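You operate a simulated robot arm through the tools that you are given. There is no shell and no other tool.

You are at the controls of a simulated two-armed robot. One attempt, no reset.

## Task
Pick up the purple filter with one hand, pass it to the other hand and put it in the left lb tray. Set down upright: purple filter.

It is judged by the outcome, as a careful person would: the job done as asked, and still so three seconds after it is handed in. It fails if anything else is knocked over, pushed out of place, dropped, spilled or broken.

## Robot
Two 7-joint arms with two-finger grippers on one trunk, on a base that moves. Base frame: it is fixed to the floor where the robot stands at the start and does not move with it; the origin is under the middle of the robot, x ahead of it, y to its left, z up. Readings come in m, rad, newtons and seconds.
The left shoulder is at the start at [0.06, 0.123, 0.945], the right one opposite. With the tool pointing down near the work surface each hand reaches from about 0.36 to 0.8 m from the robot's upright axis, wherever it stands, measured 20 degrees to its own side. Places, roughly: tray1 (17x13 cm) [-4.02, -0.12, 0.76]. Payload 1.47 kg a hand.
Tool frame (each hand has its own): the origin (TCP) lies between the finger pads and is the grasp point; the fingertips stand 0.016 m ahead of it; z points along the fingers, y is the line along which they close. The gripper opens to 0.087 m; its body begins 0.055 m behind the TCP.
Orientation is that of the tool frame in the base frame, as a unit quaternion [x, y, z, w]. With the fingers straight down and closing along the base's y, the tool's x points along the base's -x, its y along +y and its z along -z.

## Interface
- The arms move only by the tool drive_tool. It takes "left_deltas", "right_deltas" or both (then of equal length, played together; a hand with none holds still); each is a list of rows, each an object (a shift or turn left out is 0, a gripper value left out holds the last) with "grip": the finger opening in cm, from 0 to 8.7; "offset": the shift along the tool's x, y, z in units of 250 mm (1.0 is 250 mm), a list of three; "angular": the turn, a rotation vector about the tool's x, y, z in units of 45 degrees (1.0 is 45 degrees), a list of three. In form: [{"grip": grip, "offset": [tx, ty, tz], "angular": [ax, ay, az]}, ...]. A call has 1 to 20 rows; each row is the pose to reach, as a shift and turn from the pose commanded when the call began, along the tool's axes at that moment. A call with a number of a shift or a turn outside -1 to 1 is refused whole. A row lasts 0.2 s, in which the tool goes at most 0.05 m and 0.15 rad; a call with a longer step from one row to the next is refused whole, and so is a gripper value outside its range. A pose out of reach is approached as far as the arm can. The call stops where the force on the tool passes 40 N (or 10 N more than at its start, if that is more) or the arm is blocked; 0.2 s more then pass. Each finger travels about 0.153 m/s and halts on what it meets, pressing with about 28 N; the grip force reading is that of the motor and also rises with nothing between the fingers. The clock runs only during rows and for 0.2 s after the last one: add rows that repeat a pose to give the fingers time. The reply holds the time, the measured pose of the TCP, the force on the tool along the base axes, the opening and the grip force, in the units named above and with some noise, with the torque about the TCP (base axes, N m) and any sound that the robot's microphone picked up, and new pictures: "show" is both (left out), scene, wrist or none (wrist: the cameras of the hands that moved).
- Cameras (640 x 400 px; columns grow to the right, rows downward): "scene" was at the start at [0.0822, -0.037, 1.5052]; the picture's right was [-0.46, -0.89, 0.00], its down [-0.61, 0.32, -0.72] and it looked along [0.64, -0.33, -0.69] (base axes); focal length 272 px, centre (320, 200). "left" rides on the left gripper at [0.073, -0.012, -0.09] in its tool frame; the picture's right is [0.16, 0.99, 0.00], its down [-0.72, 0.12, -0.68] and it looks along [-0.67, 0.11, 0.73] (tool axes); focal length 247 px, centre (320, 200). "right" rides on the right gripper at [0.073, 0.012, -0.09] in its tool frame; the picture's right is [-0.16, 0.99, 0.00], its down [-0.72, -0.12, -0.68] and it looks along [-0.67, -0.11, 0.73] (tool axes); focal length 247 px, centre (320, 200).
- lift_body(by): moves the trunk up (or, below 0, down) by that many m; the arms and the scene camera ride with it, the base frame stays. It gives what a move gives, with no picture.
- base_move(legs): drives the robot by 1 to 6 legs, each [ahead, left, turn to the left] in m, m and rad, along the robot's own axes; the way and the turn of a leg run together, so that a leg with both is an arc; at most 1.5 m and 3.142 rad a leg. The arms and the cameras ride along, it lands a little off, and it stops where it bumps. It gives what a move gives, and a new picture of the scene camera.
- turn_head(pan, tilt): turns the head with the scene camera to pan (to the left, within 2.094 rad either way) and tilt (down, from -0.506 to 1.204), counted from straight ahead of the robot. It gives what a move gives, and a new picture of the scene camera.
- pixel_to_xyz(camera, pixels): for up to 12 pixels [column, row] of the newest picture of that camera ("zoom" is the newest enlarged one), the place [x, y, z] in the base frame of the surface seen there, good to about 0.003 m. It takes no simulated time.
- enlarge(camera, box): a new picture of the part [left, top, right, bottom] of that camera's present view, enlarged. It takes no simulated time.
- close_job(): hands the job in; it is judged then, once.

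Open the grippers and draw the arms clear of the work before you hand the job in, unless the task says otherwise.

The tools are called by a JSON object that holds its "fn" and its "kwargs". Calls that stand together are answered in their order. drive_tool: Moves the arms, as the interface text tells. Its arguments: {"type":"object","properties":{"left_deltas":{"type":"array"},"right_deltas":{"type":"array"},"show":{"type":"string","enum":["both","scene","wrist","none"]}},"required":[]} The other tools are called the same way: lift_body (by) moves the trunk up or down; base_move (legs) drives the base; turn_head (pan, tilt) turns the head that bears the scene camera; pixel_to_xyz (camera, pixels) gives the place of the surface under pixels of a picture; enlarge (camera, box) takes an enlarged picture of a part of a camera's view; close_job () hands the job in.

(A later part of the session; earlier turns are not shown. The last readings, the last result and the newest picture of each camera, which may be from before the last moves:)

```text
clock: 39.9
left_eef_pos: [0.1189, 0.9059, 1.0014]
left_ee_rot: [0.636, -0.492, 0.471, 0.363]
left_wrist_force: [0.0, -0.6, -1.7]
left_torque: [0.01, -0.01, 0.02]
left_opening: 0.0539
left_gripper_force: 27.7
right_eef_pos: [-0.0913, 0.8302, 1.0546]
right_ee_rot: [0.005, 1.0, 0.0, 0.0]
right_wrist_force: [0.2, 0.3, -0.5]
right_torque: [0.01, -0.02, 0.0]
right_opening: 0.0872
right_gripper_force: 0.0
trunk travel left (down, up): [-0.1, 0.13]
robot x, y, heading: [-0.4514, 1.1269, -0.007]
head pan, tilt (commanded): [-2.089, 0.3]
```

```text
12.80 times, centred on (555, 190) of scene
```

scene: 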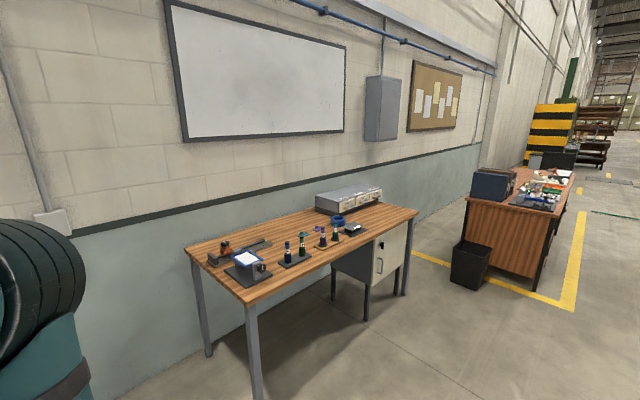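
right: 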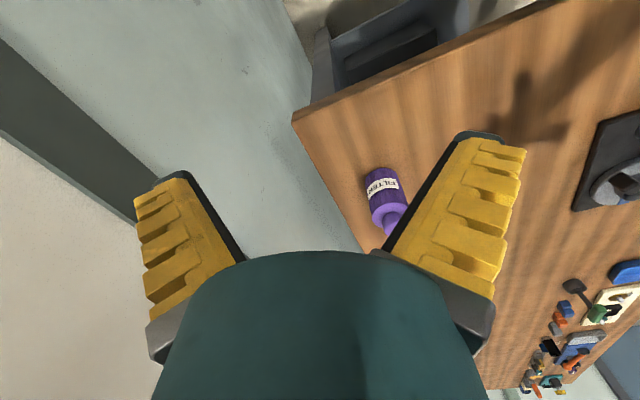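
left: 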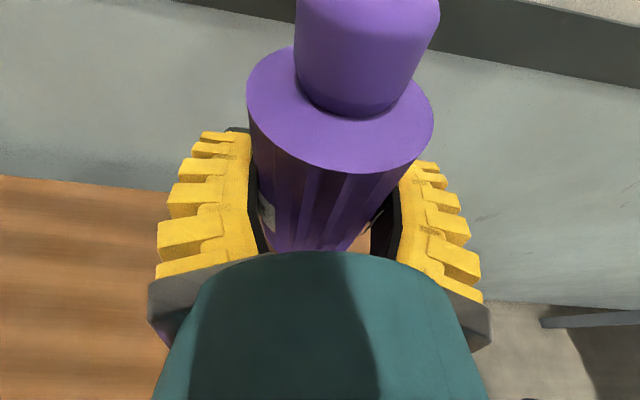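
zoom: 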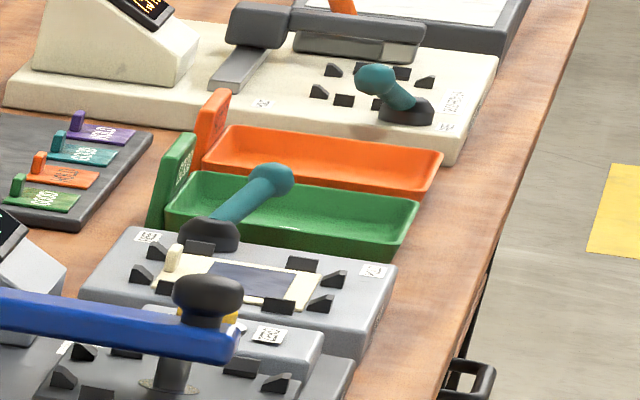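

The green tray matches tray1's place (-4.02, -0.12). I have free space here, so I prepare the hand-over: lower and centre the left hand a bit, and start raising and yawing the right hand so its camera will face away from the left hand.

{"fn": "drive_tool", "kwargs": {"left_deltas": [{"offset": [-0.0668, 0.0339, -0.0359]}, {"offset": [-0.1336, 0.0677, -0.0719]}, {"offset": [-0.2004, 0.1016, -0.1078]}, {"offset": [-0.2672, 0.1355, -0.1437]}, {"offset": [-0.334, 0.1693, -0.1797]}, {"offset": [-0.4008, 0.2032, -0.2156]}, {"offset": [-0.4008, 0.2032, -0.2156]}], "right_deltas": [{"offset": [0, 0, -0.08], "angular": [0, 0, -0.1556]}, {"offset": [0, 0, -0.16], "angular": [0, 0, -0.3111]}, {"offset": [0, 0, -0.24], "angular": [0, 0, -0.4667]}, {"offset": [0, 0, -0.32], "angular": [0, 0, -0.6222]}, {"offset": [0, 0, -0.32], "angular": [0, 0, -0.7778]}, {"offset": [0, 0, -0.32], "angular": [0, 0, -0.7778]}, {"offset": [0, 0, -0.32], "angular": [0, 0, -0.7778]}], "show": "none"}}

{"fn": "turn_head", "kwargs": {"pan": -0.3, "tilt": 0.7}}

```text
clock: 41.5
left_eef_pos: [0.0479, 0.9714, 0.9202]
left_ee_rot: [0.636, -0.492, 0.47, 0.364]
left_wrist_force: [-0.7, 0.1, -1.3]
left_torque: [0.01, -0.03, 0.02]
left_opening: 0.0537
left_gripper_force: 28.3
right_eef_pos: [-0.0912, 0.8301, 1.1348]
right_ee_rot: [-0.298, 0.955, 0.0, 0.0]
right_wrist_force: [0.2, -0.7, 0.2]
right_torque: [0.02, 0.01, -0.02]
right_opening: 0.0874
right_gripper_force: 0.2
trunk travel left (down, up): [-0.1, 0.13]
robot x, y, heading: [-0.4558, 1.1244, -0.007]
head pan, tilt (commanded): [-2.089, 0.3]
```

```text
clock: 43.3
left_eef_pos: [0.0487, 0.9725, 0.9209]
left_ee_rot: [0.636, -0.492, 0.471, 0.364]
left_wrist_force: [-0.3, 0.1, -1.3]
left_torque: [0.03, -0.02, -0.01]
left_opening: 0.0536
left_gripper_force: 28.2
right_eef_pos: [-0.0916, 0.8302, 1.1351]
right_ee_rot: [-0.297, 0.955, 0.0, 0.0]
right_wrist_force: [0.8, -0.3, 0.9]
right_torque: [0.02, 0.01, 0.01]
right_opening: 0.0871
right_gripper_force: 0.1
trunk travel left (down, up): [-0.1, 0.13]
robot x, y, heading: [-0.4529, 1.1286, -0.008]
head pan, tilt (commanded): [-0.3, 0.7]
```

scene: 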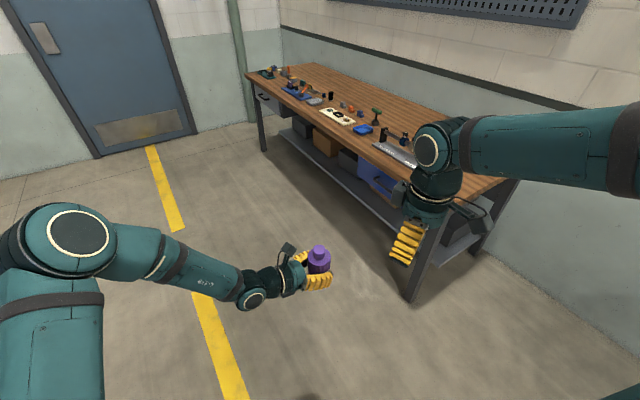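

Both moves were reached and the filter is upright at (318,258). I continue the right hand's yaw.

{"fn": "drive_tool", "kwargs": {"right_deltas": [{"angular": [0, 0, -0.1556]}, {"angular": [0, 0, -0.3111]}, {"angular": [0, 0, -0.4667]}, {"angular": [0, 0, -0.6222]}, {"angular": [0, 0, -0.7778]}, {"angular": [0, 0, -0.7778]}], "show": "none"}}

{"fn": "drive_tool", "kwargs": {"right_deltas": [{"angular": [0, 0, -0.1556]}, {"angular": [0, 0, -0.3111]}, {"angular": [0, 0, -0.4667]}, {"angular": [0, 0, -0.6222]}, {"angular": [0, 0, -0.7778]}, {"angular": [0, 0, -0.7778]}], "show": "both"}}

```text
clock: 44.7
left_eef_pos: [0.0479, 0.9723, 0.9203]
left_ee_rot: [0.636, -0.492, 0.471, 0.364]
left_wrist_force: [-0.1, -0.2, -0.7]
left_torque: [0.0, 0.0, 0.0]
left_opening: 0.0538
left_gripper_force: 28.6
right_eef_pos: [-0.0922, 0.8299, 1.1355]
right_ee_rot: [-0.571, 0.821, 0.0, 0.0]
right_wrist_force: [-0.2, -0.6, -0.8]
right_torque: [0.04, 0.0, -0.01]
right_opening: 0.0871
right_gripper_force: 0.0
trunk travel left (down, up): [-0.1, 0.13]
robot x, y, heading: [-0.4545, 1.1183, -0.011]
head pan, tilt (commanded): [-0.3, 0.7]
```

```text
clock: 46.1
left_eef_pos: [0.0484, 0.9721, 0.9208]
left_ee_rot: [0.636, -0.492, 0.47, 0.363]
left_wrist_force: [0.8, -0.2, -0.4]
left_torque: [0.0, 0.01, -0.02]
left_opening: 0.0539
left_gripper_force: 28.6
right_eef_pos: [-0.0902, 0.8296, 1.136]
right_ee_rot: [0.791, -0.611, 0.0, 0.0]
right_wrist_force: [0.4, -0.8, 0.0]
right_torque: [0.0, 0.02, 0.01]
right_opening: 0.0868
right_gripper_force: 0.1
trunk travel left (down, up): [-0.1, 0.13]
robot x, y, heading: [-0.4528, 1.126, -0.01]
head pan, tilt (commanded): [-0.3, 0.7]
```

scene: 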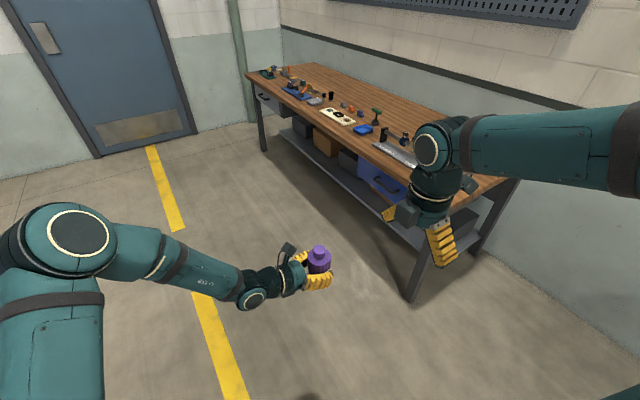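
right: 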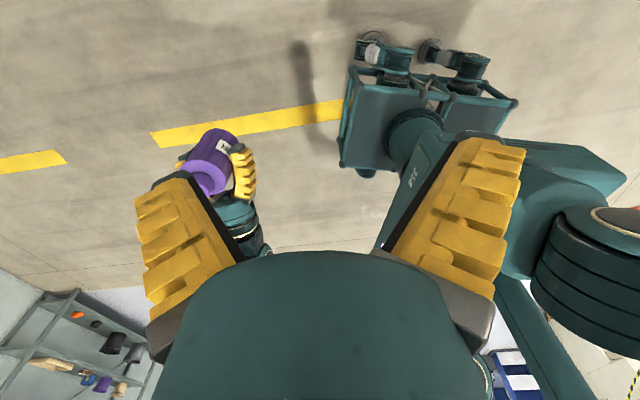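

The right hand is now at the wanted yaw. I enlarge and measure the held filter's cap to target the right hand.

{"fn": "enlarge", "kwargs": {"camera": "scene", "box": [270, 225, 370, 305]}}

```text
5.00 times, centred on (320, 265) of scene
```

zoom: 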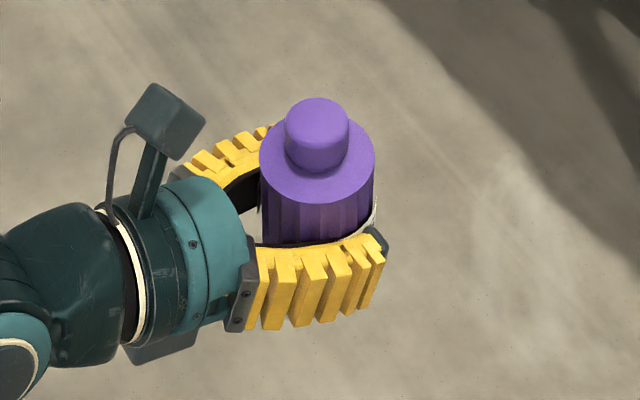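

{"fn": "pixel_to_xyz", "kwargs": {"camera": "zoom", "pixels": [[318, 105], [300, 118], [335, 118], [318, 125], [290, 130], [345, 130], [265, 160], [370, 160], [318, 195], [318, 150], [165, 100], [320, 260]]}}

{"fn": "pixel_to_xyz", "kwargs": {"camera": "right", "pixels": [[200, 180], [195, 190], [215, 155], [190, 160], [235, 145]]}}

```text
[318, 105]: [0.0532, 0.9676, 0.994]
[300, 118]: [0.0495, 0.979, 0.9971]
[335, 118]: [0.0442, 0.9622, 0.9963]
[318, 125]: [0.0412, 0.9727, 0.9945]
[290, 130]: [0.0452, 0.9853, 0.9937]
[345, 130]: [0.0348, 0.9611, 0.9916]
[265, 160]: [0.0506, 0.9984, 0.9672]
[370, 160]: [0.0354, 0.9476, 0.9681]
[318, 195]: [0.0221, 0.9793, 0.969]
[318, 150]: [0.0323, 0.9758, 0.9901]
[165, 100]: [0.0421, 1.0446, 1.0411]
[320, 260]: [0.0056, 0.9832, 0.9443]
```

```text
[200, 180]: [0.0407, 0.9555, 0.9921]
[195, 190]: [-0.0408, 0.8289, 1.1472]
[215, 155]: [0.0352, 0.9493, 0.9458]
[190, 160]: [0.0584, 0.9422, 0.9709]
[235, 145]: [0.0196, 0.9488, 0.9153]
```

Cap spans z 0.969–0.996 with its axis near (0.046, 0.972), about 31 mm wide. I test what the right pads look like at that opening before committing to a cap grip.

{"fn": "drive_tool", "kwargs": {"right_deltas": [{"grip": 3.1}, {"grip": 3.1}, {"grip": 3.1}], "show": "both"}}

{"fn": "enlarge", "kwargs": {"camera": "scene", "box": [370, 170, 490, 280]}}

```text
clock: 46.9
left_eef_pos: [0.0479, 0.9721, 0.9196]
left_ee_rot: [0.636, -0.492, 0.471, 0.364]
left_wrist_force: [-0.5, 0.2, -1.3]
left_torque: [-0.04, 0.01, 0.02]
left_opening: 0.0537
left_gripper_force: 27.4
right_eef_pos: [-0.092, 0.8303, 1.1349]
right_ee_rot: [0.791, -0.612, 0.0, 0.0]
right_wrist_force: [-0.2, -0.4, -0.1]
right_torque: [0.0, -0.01, -0.02]
right_opening: 0.0367
right_gripper_force: 4.1
trunk travel left (down, up): [-0.1, 0.13]
robot x, y, heading: [-0.4514, 1.1254, -0.008]
head pan, tilt (commanded): [-0.3, 0.7]
```

scene: 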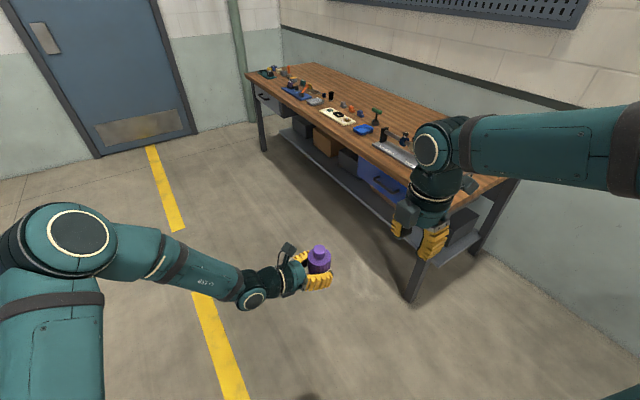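
right: 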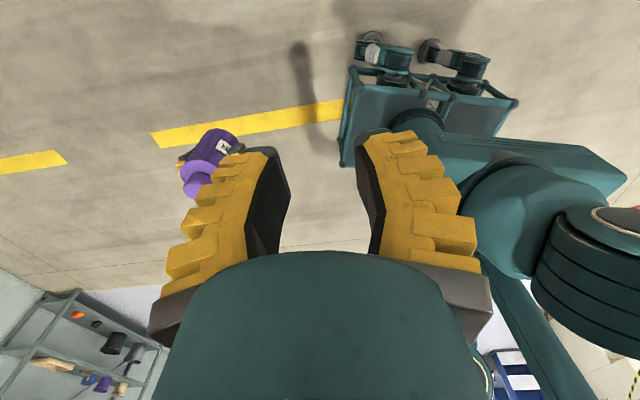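

```text
3.64 times, centred on (430, 225) of scene
```

zoom: 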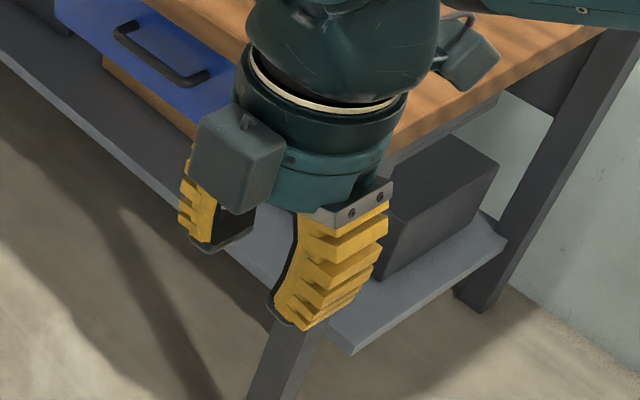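

The pads toe in somewhat at this narrow opening. I measure the boxy part on the near side of the right gripper, which will face the left hand.

{"fn": "pixel_to_xyz", "kwargs": {"camera": "zoom", "pixels": [[200, 120], [240, 115], [280, 160], [195, 170], [240, 170], [262, 200], [215, 200], [250, 125], [280, 130]]}}

{"fn": "pixel_to_xyz", "kwargs": {"camera": "right", "pixels": [[268, 170], [262, 200], [255, 230], [285, 180], [375, 170], [378, 200], [385, 230], [362, 150]]}}

```text
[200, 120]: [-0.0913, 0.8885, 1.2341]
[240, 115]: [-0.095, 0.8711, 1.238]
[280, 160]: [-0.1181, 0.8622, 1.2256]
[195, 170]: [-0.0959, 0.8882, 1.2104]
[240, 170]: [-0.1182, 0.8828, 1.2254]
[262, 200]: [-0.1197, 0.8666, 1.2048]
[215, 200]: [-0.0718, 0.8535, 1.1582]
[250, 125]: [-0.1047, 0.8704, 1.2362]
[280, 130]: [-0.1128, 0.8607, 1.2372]
```

```text
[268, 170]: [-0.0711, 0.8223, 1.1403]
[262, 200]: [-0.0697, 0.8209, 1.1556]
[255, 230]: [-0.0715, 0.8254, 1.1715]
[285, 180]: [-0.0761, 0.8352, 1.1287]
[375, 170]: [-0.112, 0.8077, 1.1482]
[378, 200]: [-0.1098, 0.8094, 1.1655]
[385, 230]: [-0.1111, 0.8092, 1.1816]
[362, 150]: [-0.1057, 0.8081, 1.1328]
```

The near-side box sits 7 cm or more above the TCP, so a cap grip leaves clearance over the left camera. I'll do the hand-over close to the desk, so first I check the driving lane for cones.

{"fn": "turn_head", "kwargs": {"pan": 2.09, "tilt": 0.45}}

```text
clock: 49.1
left_eef_pos: [0.0493, 0.9727, 0.9193]
left_ee_rot: [0.635, -0.492, 0.47, 0.364]
left_wrist_force: [-0.1, 0.4, -1.0]
left_torque: [0.03, -0.04, -0.01]
left_opening: 0.054
left_gripper_force: 27.5
right_eef_pos: [-0.0917, 0.8299, 1.1346]
right_ee_rot: [0.791, -0.612, 0.0, -0.001]
right_wrist_force: [-0.8, 0.8, -0.5]
right_torque: [-0.01, 0.02, 0.01]
right_opening: 0.0371
right_gripper_force: 4.4
trunk travel left (down, up): [-0.1, 0.13]
robot x, y, heading: [-0.4492, 1.1233, -0.012]
head pan, tilt (commanded): [2.089, 0.45]
```

scene: 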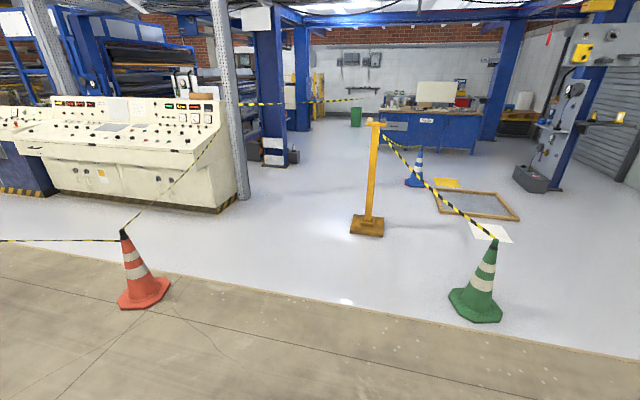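

{"fn": "pixel_to_xyz", "kwargs": {"camera": "scene", "pixels": [[145, 305], [480, 318], [20, 245], [20, 350], [60, 390], [5, 300], [125, 240]]}}

```text
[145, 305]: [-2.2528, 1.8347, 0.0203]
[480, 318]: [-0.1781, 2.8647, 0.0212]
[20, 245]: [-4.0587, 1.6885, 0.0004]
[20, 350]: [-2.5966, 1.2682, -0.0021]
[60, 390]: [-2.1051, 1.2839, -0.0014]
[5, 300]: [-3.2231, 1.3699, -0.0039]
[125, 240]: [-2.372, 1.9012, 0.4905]
```

The orange cone stands at (-2.25, 1.83) and a chain runs from it parallel to my lane. I turn in place to face the bench side (heading about -1.307).

{"fn": "base_move", "kwargs": {"legs": [[0, 0, -1.297]]}}

{"fn": "turn_head", "kwargs": {"pan": -1.57, "tilt": 0.35}}

```text
clock: 52.6
left_eef_pos: [-0.4537, 0.6018, 0.9207]
left_ee_rot: [-0.217, 0.774, -0.161, -0.573]
left_wrist_force: [0.9, 0.2, -0.7]
left_torque: [-0.02, 0.0, -0.01]
left_opening: 0.0539
left_gripper_force: 27.8
right_eef_pos: [-0.6295, 0.6948, 1.1354]
right_ee_rot: [-0.269, 0.963, 0.0, 0.0]
right_wrist_force: [0.7, -0.2, -0.3]
right_torque: [-0.03, 0.02, 0.01]
right_opening: 0.0371
right_gripper_force: 4.5
trunk travel left (down, up): [-0.1, 0.13]
robot x, y, heading: [-0.4514, 1.13, -1.289]
head pan, tilt (commanded): [2.089, 0.45]
```

scene: 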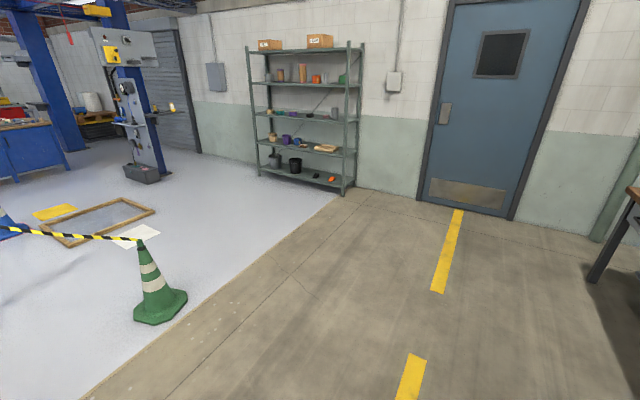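

```text
clock: 55.7
left_eef_pos: [-0.4521, 0.6033, 0.921]
left_ee_rot: [-0.217, 0.774, -0.161, -0.573]
left_wrist_force: [0.2, 0.3, -1.4]
left_torque: [0.0, 0.0, 0.02]
left_opening: 0.0537
left_gripper_force: 27.5
right_eef_pos: [-0.6281, 0.6958, 1.1351]
right_ee_rot: [-0.27, 0.963, 0.0, 0.0]
right_wrist_force: [-0.1, 0.1, 0.5]
right_torque: [0.0, 0.02, -0.02]
right_opening: 0.0371
right_gripper_force: 4.1
trunk travel left (down, up): [-0.1, 0.13]
robot x, y, heading: [-0.447, 1.1212, -1.29]
head pan, tilt (commanded): [-1.571, 0.351]
```

scene: 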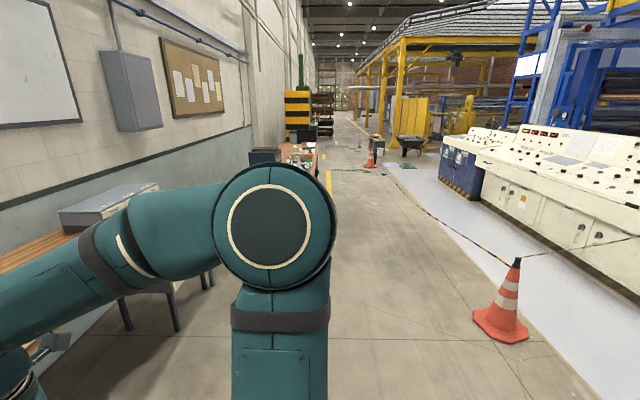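

I see straight down the lane: the desk at (300,155), the cone at (500,320) and the chain beyond. I measure the chain line and desk edge.

{"fn": "pixel_to_xyz", "kwargs": {"camera": "scene", "pixels": [[500, 335], [371, 166], [318, 160], [345, 190], [420, 240], [385, 185], [410, 200], [318, 178], [400, 270]]}}

{"fn": "enlarge", "kwargs": {"camera": "scene", "box": [240, 110, 480, 260]}}

```text
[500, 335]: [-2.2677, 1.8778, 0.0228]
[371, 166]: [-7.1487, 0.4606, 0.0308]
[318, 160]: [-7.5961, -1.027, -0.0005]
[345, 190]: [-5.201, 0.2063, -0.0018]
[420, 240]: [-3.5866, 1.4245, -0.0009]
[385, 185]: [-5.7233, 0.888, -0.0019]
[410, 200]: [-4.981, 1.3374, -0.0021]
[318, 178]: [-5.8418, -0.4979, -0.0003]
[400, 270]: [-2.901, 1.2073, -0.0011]
```

```text
2.67 times, centred on (360, 185) of scene
```

zoom: 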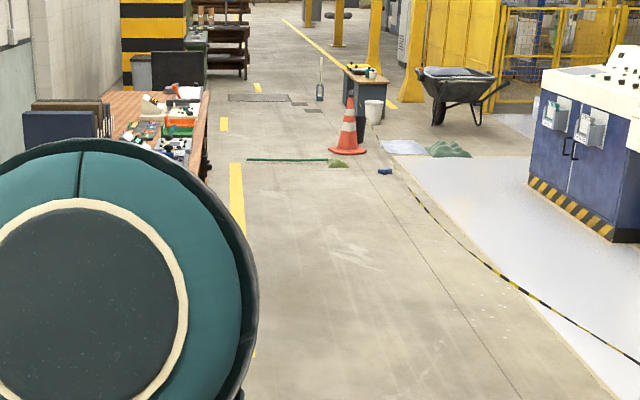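

The lane is about 1.3 m wide at the tray, enough for my base. I strafe right along the bench line to a staging spot about 0.7 m off the desk edge in front of the trays.

{"fn": "base_move", "kwargs": {"legs": [[-0.19, -1.2, 0], [-0.19, -1.2, 0]]}}

```text
clock: 76.5
left_eef_pos: [-2.8359, 0.3114, 0.9201]
left_ee_rot: [-0.212, 0.775, -0.157, -0.574]
left_wrist_force: [0.2, 0.8, -1.3]
left_torque: [0.01, 0.01, 0.02]
left_opening: 0.0538
left_gripper_force: 28.1
right_eef_pos: [-3.0116, 0.4079, 1.1361]
right_ee_rot: [-0.263, 0.965, -0.001, 0.001]
right_wrist_force: [0.1, 0.6, -0.2]
right_torque: [0.02, 0.0, -0.04]
right_opening: 0.037
right_gripper_force: 4.5
trunk travel left (down, up): [-0.1, 0.13]
robot x, y, heading: [-2.8252, 0.8365, -1.297]
head pan, tilt (commanded): [-1.571, 0.351]
```

scene: 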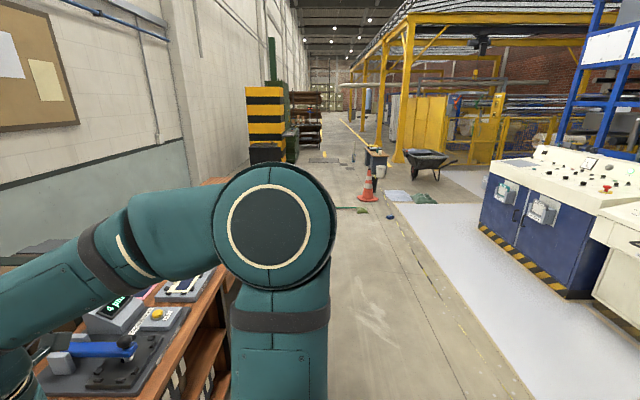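

Still holding well. I continue: a little back first, then strafe right parallel to the desk edge to the staging spot.

{"fn": "base_move", "kwargs": {"legs": [[-0.185, -0.3, 0], [0, -0.95, -0.01]]}}

{"fn": "turn_head", "kwargs": {"pan": -0.15, "tilt": 0.75}}

```text
clock: 87.8
left_eef_pos: [-4.0674, 0.1679, 0.9204]
left_ee_rot: [-0.209, 0.776, -0.155, -0.574]
left_wrist_force: [0.0, 0.5, -0.9]
left_torque: [0.04, -0.01, -0.01]
left_opening: 0.0538
left_gripper_force: 28.2
right_eef_pos: [-4.2419, 0.2645, 1.1352]
right_ee_rot: [-0.26, 0.966, 0.0, 0.001]
right_wrist_force: [0.0, -0.5, -0.4]
right_torque: [-0.01, 0.03, 0.0]
right_opening: 0.0368
right_gripper_force: 4.4
trunk travel left (down, up): [-0.1, 0.13]
robot x, y, heading: [-4.0532, 0.6941, -1.307]
head pan, tilt (commanded): [-1.571, 0.351]
```

scene: 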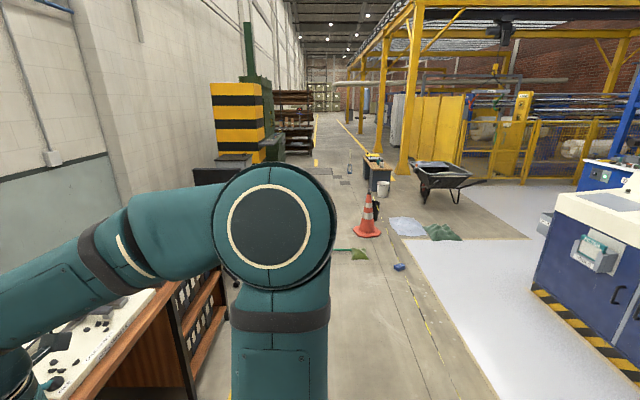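

```text
clock: 89.3
left_eef_pos: [-4.0691, 0.1669, 0.9203]
left_ee_rot: [-0.21, 0.776, -0.155, -0.574]
left_wrist_force: [-0.3, -0.5, -0.4]
left_torque: [-0.01, 0.01, -0.03]
left_opening: 0.0538
left_gripper_force: 28.6
right_eef_pos: [-4.2424, 0.2648, 1.1338]
right_ee_rot: [-0.259, 0.966, 0.0, 0.0]
right_wrist_force: [0.1, -0.6, -0.2]
right_torque: [0.01, -0.01, 0.03]
right_opening: 0.0367
right_gripper_force: 4.6
trunk travel left (down, up): [-0.1, 0.13]
robot x, y, heading: [-4.0599, 0.6897, -1.308]
head pan, tilt (commanded): [-0.15, 0.75]
```

scene: 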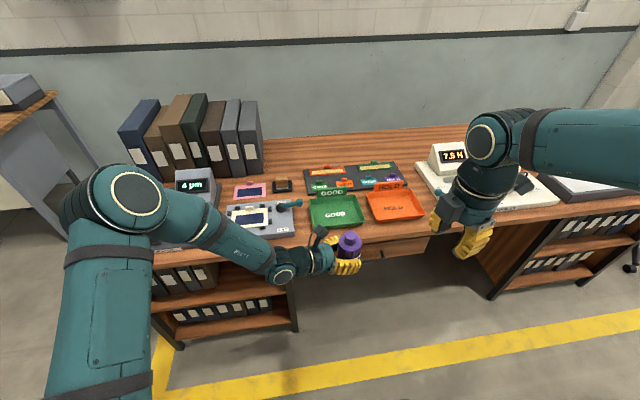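

The green tray reads "GOOD" and the orange "HOLD". I enlarge to read all labels near them.

{"fn": "enlarge", "kwargs": {"camera": "scene", "box": [290, 155, 440, 255]}}

{"fn": "enlarge", "kwargs": {"camera": "scene", "box": [170, 160, 330, 260]}}

```text
4.00 times, centred on (365, 205) of scene
```

zoom: 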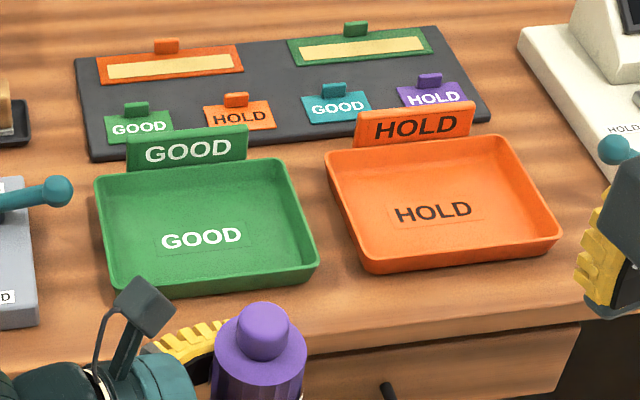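

```text
4.00 times, centred on (250, 210) of scene
```

zoom: 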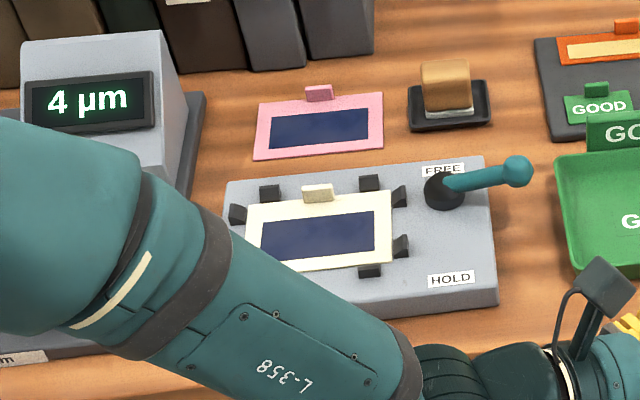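

The left tray, as I face the desk, is the green "GOOD" one. I measure both trays' corners to confirm that green matches (-4.02, -0.12).

{"fn": "enlarge", "kwargs": {"camera": "scene", "box": [290, 155, 440, 255]}}

{"fn": "pixel_to_xyz", "kwargs": {"camera": "zoom", "pixels": [[97, 182], [285, 160], [318, 268], [110, 292], [202, 225], [433, 208], [190, 130], [130, 195], [280, 265], [215, 282], [327, 155], [558, 240]]}}

```text
4.00 times, centred on (365, 205) of scene
```

zoom: 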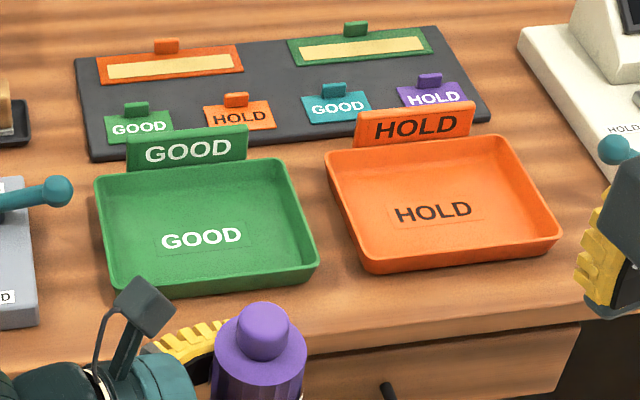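

```text
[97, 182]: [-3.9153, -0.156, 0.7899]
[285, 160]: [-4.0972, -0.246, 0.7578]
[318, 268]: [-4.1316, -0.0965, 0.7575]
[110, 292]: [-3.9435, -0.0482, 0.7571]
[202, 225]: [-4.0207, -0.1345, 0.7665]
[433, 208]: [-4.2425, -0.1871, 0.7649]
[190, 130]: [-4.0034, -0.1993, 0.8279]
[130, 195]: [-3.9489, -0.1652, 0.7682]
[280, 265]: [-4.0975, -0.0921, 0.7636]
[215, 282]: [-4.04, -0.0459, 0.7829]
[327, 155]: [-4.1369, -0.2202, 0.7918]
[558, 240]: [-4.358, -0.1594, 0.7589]
```

Green is tray1: floor z 0.766, rim about 0.79, with a sign plate at the back. Now the hand-over: I measure the cap precisely.

{"fn": "enlarge", "kwargs": {"camera": "scene", "box": [310, 215, 390, 285]}}

```text
5.71 times, centred on (350, 250) of scene
```

zoom: 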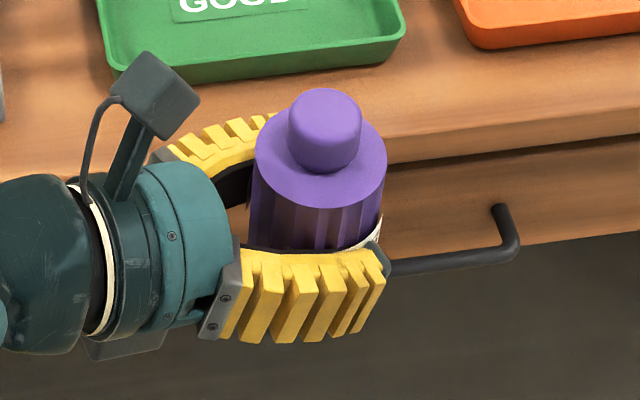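

{"fn": "pixel_to_xyz", "kwargs": {"camera": "zoom", "pixels": [[325, 95], [325, 112], [325, 125], [296, 112], [354, 112], [262, 160], [380, 160], [320, 196], [320, 202], [170, 70], [190, 100], [145, 95]]}}

```text
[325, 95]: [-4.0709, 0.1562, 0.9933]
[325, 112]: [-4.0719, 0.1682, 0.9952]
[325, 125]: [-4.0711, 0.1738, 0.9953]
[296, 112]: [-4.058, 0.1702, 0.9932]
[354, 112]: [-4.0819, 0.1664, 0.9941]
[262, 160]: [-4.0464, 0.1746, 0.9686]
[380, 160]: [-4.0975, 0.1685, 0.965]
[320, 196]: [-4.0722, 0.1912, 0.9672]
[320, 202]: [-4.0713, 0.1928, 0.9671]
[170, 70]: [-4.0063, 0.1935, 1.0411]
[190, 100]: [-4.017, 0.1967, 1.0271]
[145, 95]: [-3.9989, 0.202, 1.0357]
```

Cap axis is (-4.071, 0.1665), top 0.995. I open the right fingers to 6 cm and bring the right hand above the cap at z 1.12, well over the left camera.

{"fn": "drive_tool", "kwargs": {"right_deltas": [{"grip": 6.0, "offset": [-0.0662, -0.1138, 0.0093]}, {"offset": [-0.1323, -0.2277, 0.0187]}, {"offset": [-0.1985, -0.3415, 0.028]}, {"offset": [-0.2647, -0.4553, 0.0373]}, {"offset": [-0.3308, -0.5692, 0.0467]}, {"offset": [-0.397, -0.683, 0.056]}, {"offset": [-0.397, -0.683, 0.056]}], "show": "both"}}

```text
clock: 90.9
left_eef_pos: [-4.0679, 0.168, 0.9211]
left_ee_rot: [-0.208, 0.777, -0.154, -0.574]
left_wrist_force: [0.0, 0.0, -1.5]
left_torque: [0.0, -0.01, 0.01]
left_opening: 0.0536
left_gripper_force: 28.2
right_eef_pos: [-4.0703, 0.1664, 1.1227]
right_ee_rot: [-0.26, 0.966, 0.0, 0.0]
right_wrist_force: [0.5, 0.0, 0.0]
right_torque: [-0.02, -0.04, -0.02]
right_opening: 0.0645
right_gripper_force: 2.9
trunk travel left (down, up): [-0.1, 0.13]
robot x, y, heading: [-4.0573, 0.689, -1.302]
head pan, tilt (commanded): [-0.15, 0.75]
```

scene: 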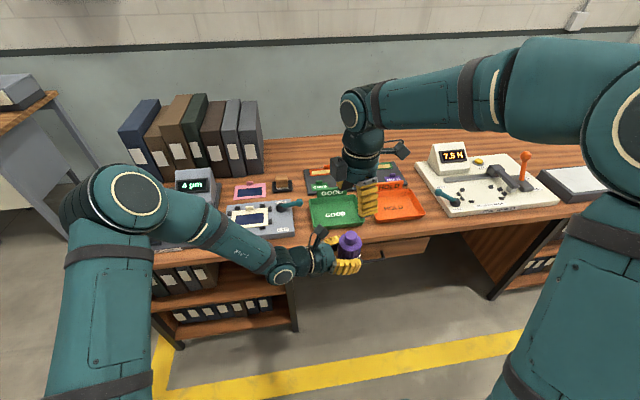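
right: 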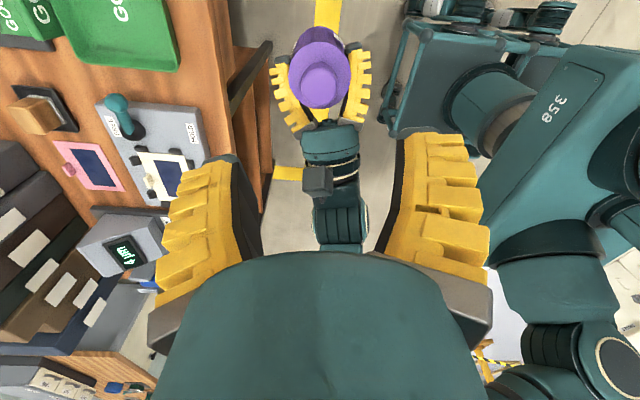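

The filter is centred at (322,80) in the right wrist picture. I verify the cap centre from this camera before descending.

{"fn": "pixel_to_xyz", "kwargs": {"camera": "right", "pixels": [[325, 85], [303, 85], [347, 85], [325, 65], [325, 103], [290, 75], [350, 75], [318, 185]]}}

```text
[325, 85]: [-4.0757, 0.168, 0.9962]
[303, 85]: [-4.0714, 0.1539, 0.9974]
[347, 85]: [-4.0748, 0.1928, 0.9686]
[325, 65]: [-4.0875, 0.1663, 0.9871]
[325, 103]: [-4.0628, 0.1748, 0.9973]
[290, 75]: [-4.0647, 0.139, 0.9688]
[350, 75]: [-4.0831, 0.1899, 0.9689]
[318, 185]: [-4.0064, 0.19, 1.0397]
```

The centring agrees within about 2 mm. I descend 13 cm straight down so the fingertips straddle the cap just above the body's top.

{"fn": "drive_tool", "kwargs": {"right_deltas": [{"offset": [0.003, 0.003, 0.11]}, {"offset": [0.006, 0.003, 0.22]}, {"offset": [0.006, 0.003, 0.33]}, {"offset": [0.006, 0.003, 0.43]}, {"offset": [0.006, 0.003, 0.524]}, {"offset": [0.006, 0.003, 0.524]}], "show": "both"}}

{"fn": "enlarge", "kwargs": {"camera": "scene", "box": [290, 180, 420, 290]}}

```text
clock: 92.3
left_eef_pos: [-4.0682, 0.1674, 0.9209]
left_ee_rot: [-0.21, 0.776, -0.156, -0.574]
left_wrist_force: [-0.5, 0.8, 0.0]
left_torque: [-0.01, -0.01, 0.0]
left_opening: 0.0539
left_gripper_force: 27.7
right_eef_pos: [-4.0723, 0.1666, 0.9897]
right_ee_rot: [-0.259, 0.966, 0.0, 0.0]
right_wrist_force: [1.5, -0.7, -0.1]
right_torque: [-0.02, 0.03, -0.01]
right_opening: 0.0646
right_gripper_force: 3.0
trunk travel left (down, up): [-0.1, 0.13]
robot x, y, heading: [-4.0538, 0.6909, -1.304]
head pan, tilt (commanded): [-0.15, 0.75]
```

scene: 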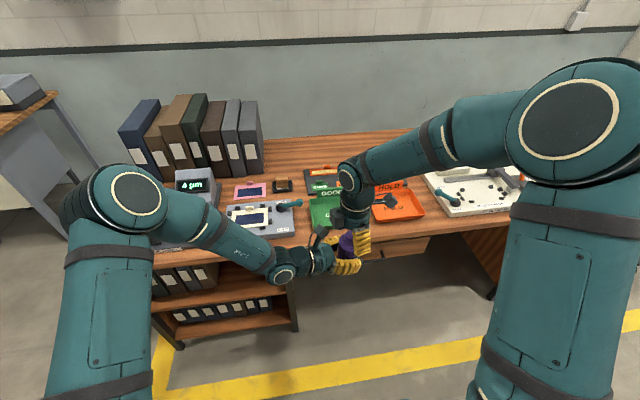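
right: 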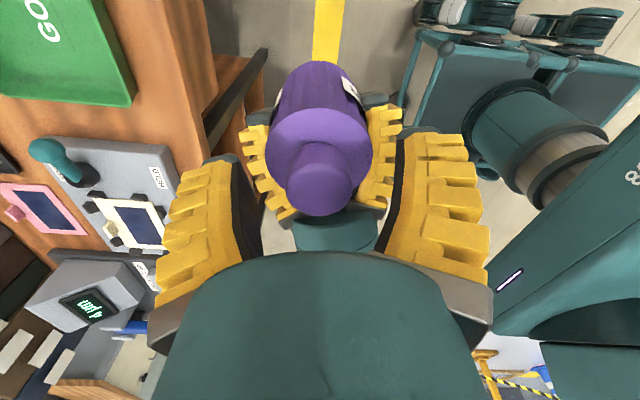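

```text
3.64 times, centred on (355, 235) of scene
```

zoom: 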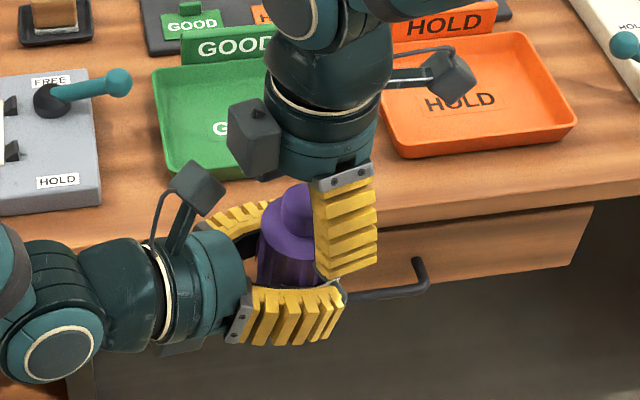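

Hands are clear of each other, and the right fingers straddle the cap. I close the right gripper slowly on the cap while the left still holds.

{"fn": "drive_tool", "kwargs": {"right_deltas": [{"grip": 4.5}, {"grip": 3.6}, {"grip": 3.0}, {"grip": 2.4}, {"grip": 1.6}, {"grip": 1.6}, {"grip": 1.6}], "show": "both"}}

{"fn": "enlarge", "kwargs": {"camera": "scene", "box": [290, 180, 420, 290]}}

```text
clock: 93.9
left_eef_pos: [-4.0676, 0.1679, 0.9199]
left_ee_rot: [-0.209, 0.776, -0.154, -0.574]
left_wrist_force: [-5.9, 0.4, -5.0]
left_torque: [-0.14, -0.13, -0.03]
left_opening: 0.0538
left_gripper_force: 27.2
right_eef_pos: [-4.0705, 0.1654, 0.9904]
right_ee_rot: [-0.261, 0.965, 0.0, 0.0]
right_wrist_force: [5.5, -0.8, 5.0]
right_torque: [0.15, -0.29, 0.04]
right_opening: 0.0227
right_gripper_force: 28.5
trunk travel left (down, up): [-0.1, 0.13]
robot x, y, heading: [-4.0549, 0.6906, -1.306]
head pan, tilt (commanded): [-0.15, 0.75]
```

scene: 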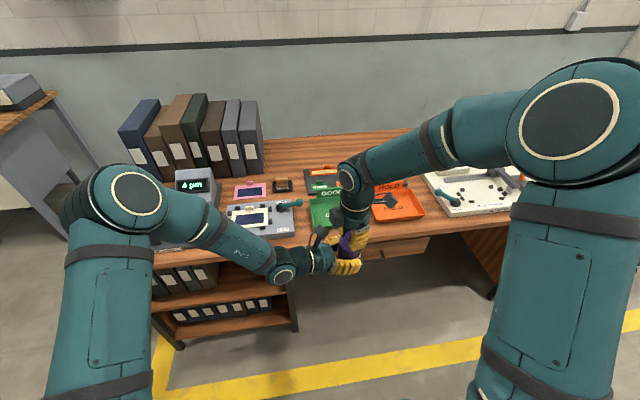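
right: 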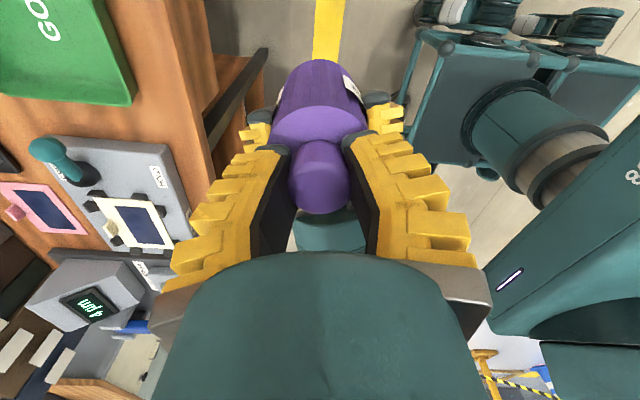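

```text
3.64 times, centred on (355, 235) of scene
```

zoom: 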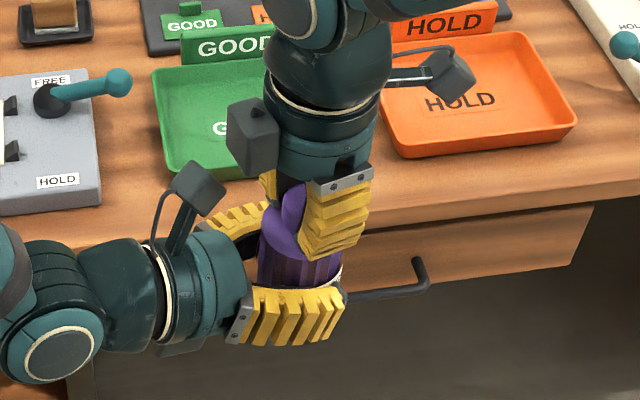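

Right grip reads 28.5 N on the cap. I now open the left fingers while both hands hold still.

{"fn": "drive_tool", "kwargs": {"left_deltas": [{"grip": 6.5}, {"grip": 8.0}, {"grip": 8.7}, {"grip": 8.7}], "show": "both"}}

{"fn": "enlarge", "kwargs": {"camera": "scene", "box": [290, 180, 420, 290]}}

```text
clock: 94.9
left_eef_pos: [-4.0671, 0.1667, 0.921]
left_ee_rot: [-0.209, 0.776, -0.154, -0.574]
left_wrist_force: [0.3, 0.3, -0.5]
left_torque: [0.02, -0.03, 0.01]
left_opening: 0.0869
left_gripper_force: 0.1
right_eef_pos: [-4.0709, 0.1674, 0.9903]
right_ee_rot: [-0.259, 0.966, 0.001, 0.0]
right_wrist_force: [0.1, 0.4, 0.2]
right_torque: [-0.06, -0.01, 0.02]
right_opening: 0.0185
right_gripper_force: 27.8
trunk travel left (down, up): [-0.1, 0.13]
robot x, y, heading: [-4.0577, 0.6871, -1.309]
head pan, tilt (commanded): [-0.15, 0.75]
```

scene: 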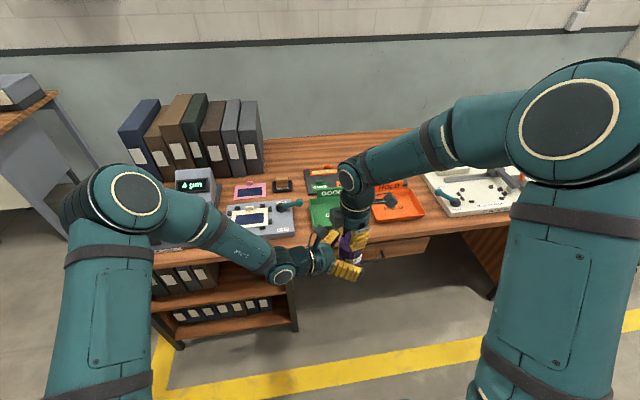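
left: 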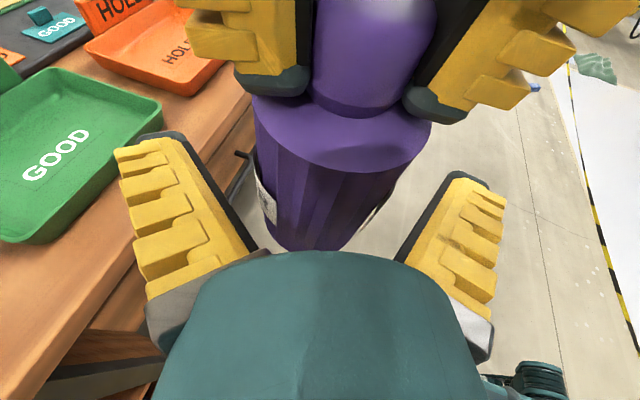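

```text
3.64 times, centred on (355, 235) of scene
```

zoom: 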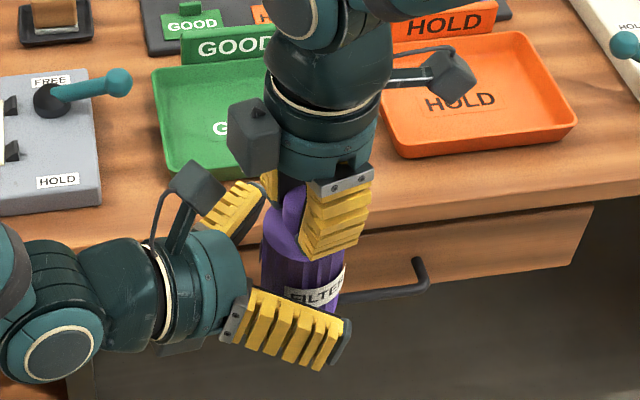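

The right hand now holds it alone, but its opening fell from 0.023 to 0.0185. I check whether the filter slipped or tilted.

{"fn": "pixel_to_xyz", "kwargs": {"camera": "left", "pixels": [[340, 160], [340, 140], [300, 130], [400, 135], [345, 115], [270, 180], [400, 185], [310, 245], [275, 120], [425, 130], [320, 200]]}}

{"fn": "enlarge", "kwargs": {"camera": "left", "box": [180, 0, 500, 260]}}

```text
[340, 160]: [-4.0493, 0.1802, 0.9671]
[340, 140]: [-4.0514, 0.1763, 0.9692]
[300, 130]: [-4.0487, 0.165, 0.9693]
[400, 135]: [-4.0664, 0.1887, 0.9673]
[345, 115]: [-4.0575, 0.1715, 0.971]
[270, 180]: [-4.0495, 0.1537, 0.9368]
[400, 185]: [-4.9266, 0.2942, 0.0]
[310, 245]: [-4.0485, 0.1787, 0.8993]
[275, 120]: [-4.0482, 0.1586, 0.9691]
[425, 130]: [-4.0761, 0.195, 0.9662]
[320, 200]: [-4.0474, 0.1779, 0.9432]
```

```text
1.54 times, centred on (340, 130) of left
```

zoom: 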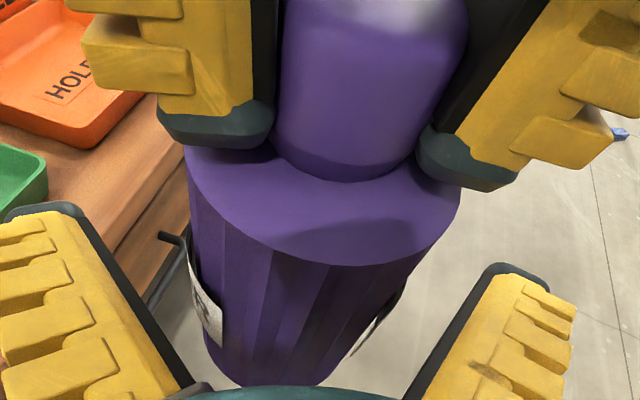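

The body top is still at z 0.967–0.969 and level within measuring noise, so the grip is sound. I draw the left hand straight back horizontally.

{"fn": "drive_tool", "kwargs": {"left_deltas": [{"offset": [-0.0234, 0, -0.0765]}, {"offset": [-0.0468, 0, -0.153]}, {"offset": [-0.0819, 0, -0.2678]}, {"offset": [-0.1287, 0, -0.4208]}, {"offset": [-0.1754, 0, -0.5738]}, {"offset": [-0.1754, 0, -0.5738]}], "show": "both"}}

{"fn": "enlarge", "kwargs": {"camera": "scene", "box": [290, 180, 420, 290]}}

```text
clock: 96.3
left_eef_pos: [-3.9407, 0.243, 0.9206]
left_ee_rot: [-0.209, 0.776, -0.154, -0.574]
left_wrist_force: [0.1, 0.1, 0.0]
left_torque: [0.01, -0.04, -0.03]
left_opening: 0.0869
left_gripper_force: 0.1
right_eef_pos: [-4.0713, 0.1667, 0.9898]
right_ee_rot: [-0.259, 0.966, 0.001, 0.0]
right_wrist_force: [-0.2, -0.6, -0.6]
right_torque: [-0.03, -0.01, -0.02]
right_opening: 0.0186
right_gripper_force: 28.0
trunk travel left (down, up): [-0.1, 0.13]
robot x, y, heading: [-4.0552, 0.6919, -1.307]
head pan, tilt (commanded): [-0.15, 0.75]
```

scene: 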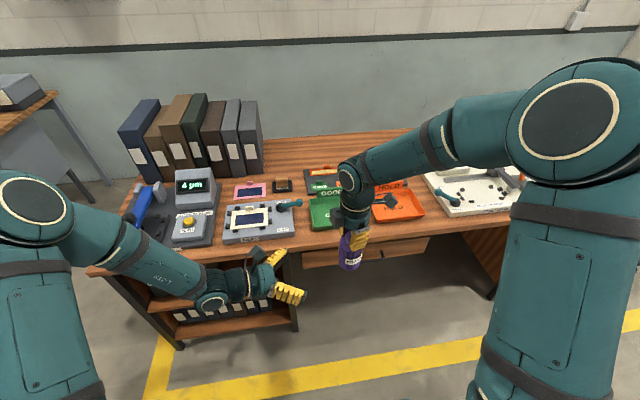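
left: 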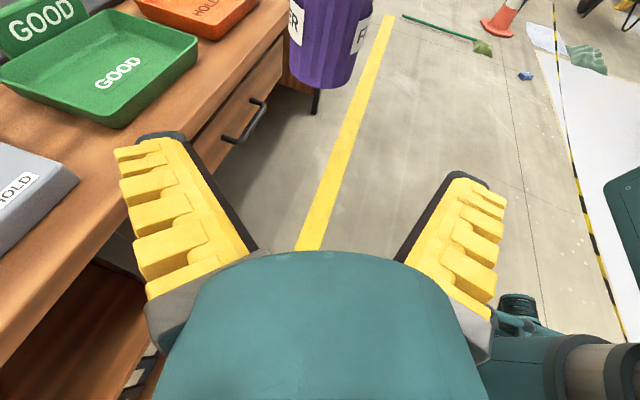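

```text
3.64 times, centred on (355, 235) of scene
```

zoom: 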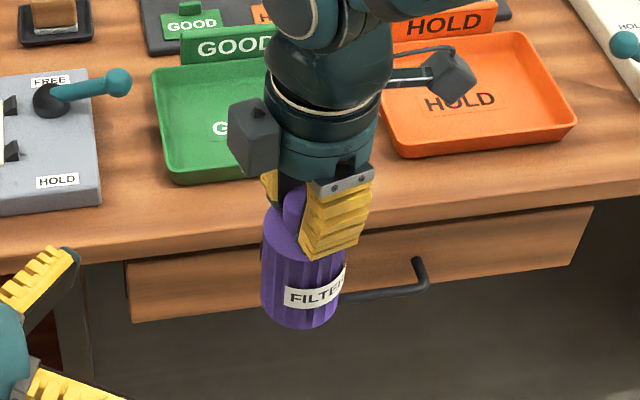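

The filter hangs upright in the right hand. I lift the left hand up and away to the left so it stays clear when I drive in to the desk.

{"fn": "drive_tool", "kwargs": {"left_deltas": [{"offset": [0.084, 0.006, -0.1358]}, {"offset": [0.168, 0.012, -0.2717]}, {"offset": [0.252, 0.0175, -0.4075]}, {"offset": [0.336, 0.023, -0.5433]}, {"offset": [0.42, 0.029, -0.6792]}, {"offset": [0.504, 0.035, -0.815]}, {"offset": [0.504, 0.035, -0.815]}], "show": "both"}}

{"fn": "enlarge", "kwargs": {"camera": "scene", "box": [310, 200, 390, 280]}}

```text
clock: 97.9
left_eef_pos: [-3.8031, 0.3287, 1.0999]
left_ee_rot: [-0.21, 0.776, -0.155, -0.574]
left_wrist_force: [0.6, -0.1, -0.5]
left_torque: [-0.04, 0.02, 0.01]
left_opening: 0.0869
left_gripper_force: 0.0
right_eef_pos: [-4.0723, 0.1657, 0.9896]
right_ee_rot: [-0.26, 0.966, 0.0, 0.0]
right_wrist_force: [-0.3, -0.7, 0.6]
right_torque: [0.02, -0.03, 0.03]
right_opening: 0.018
right_gripper_force: 28.0
trunk travel left (down, up): [-0.1, 0.13]
robot x, y, heading: [-4.0537, 0.6856, -1.309]
head pan, tilt (commanded): [-0.15, 0.75]
```

scene: 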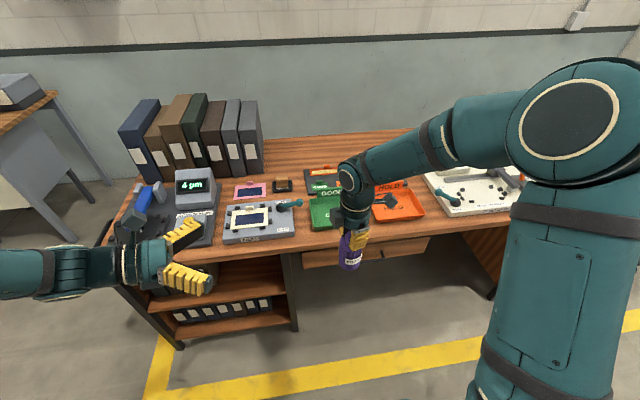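
left: 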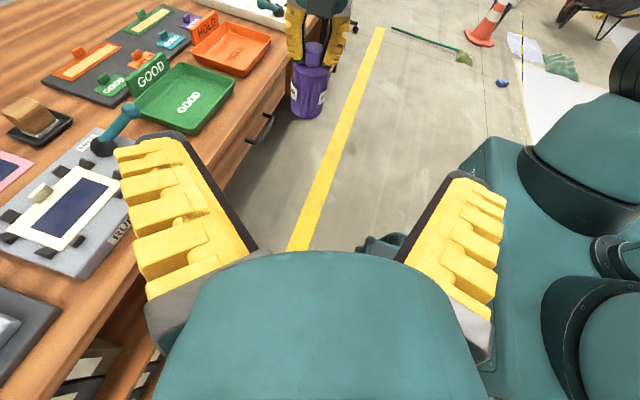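

```text
5.00 times, centred on (350, 240) of scene
```

zoom: 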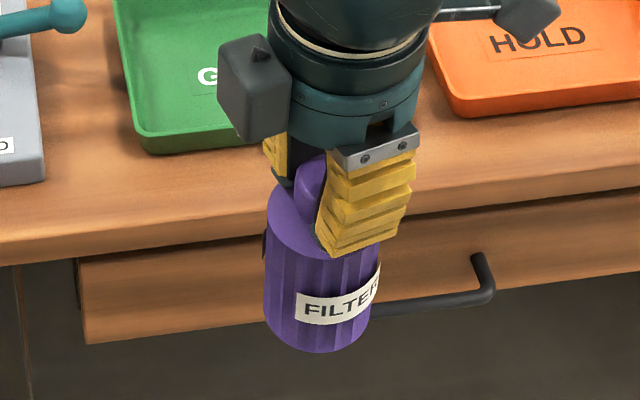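

I check the filter's tilt by measuring body points at top and bottom, from both the left camera and the scene camera.

{"fn": "enlarge", "kwargs": {"camera": "left", "box": [260, 20, 370, 130]}}

{"fn": "pixel_to_xyz", "kwargs": {"camera": "scene", "pixels": [[348, 253], [352, 250], [349, 265], [354, 250]]}}

```text
3.64 times, centred on (315, 75) of left
```

zoom: 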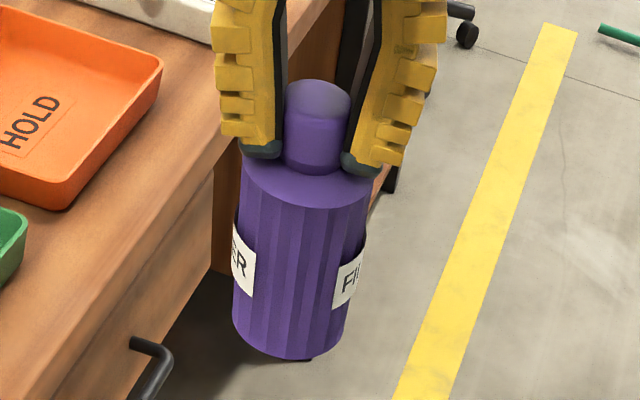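

```text
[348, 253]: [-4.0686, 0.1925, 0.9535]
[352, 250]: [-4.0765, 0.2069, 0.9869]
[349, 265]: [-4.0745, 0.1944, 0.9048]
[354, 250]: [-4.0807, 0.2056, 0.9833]
```

{"fn": "pixel_to_xyz", "kwargs": {"camera": "zoom", "pixels": [[246, 195], [237, 315], [364, 215], [341, 325], [303, 215], [288, 345], [318, 95], [300, 185], [268, 170], [350, 185]]}}

```text
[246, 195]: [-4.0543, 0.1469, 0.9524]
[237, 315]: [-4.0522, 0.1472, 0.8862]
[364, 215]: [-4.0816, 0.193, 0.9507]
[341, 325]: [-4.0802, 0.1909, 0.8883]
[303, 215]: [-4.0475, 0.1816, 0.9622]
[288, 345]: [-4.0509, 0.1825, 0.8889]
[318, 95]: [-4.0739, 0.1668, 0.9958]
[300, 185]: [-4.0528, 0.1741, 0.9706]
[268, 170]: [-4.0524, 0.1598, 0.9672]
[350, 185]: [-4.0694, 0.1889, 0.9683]
```

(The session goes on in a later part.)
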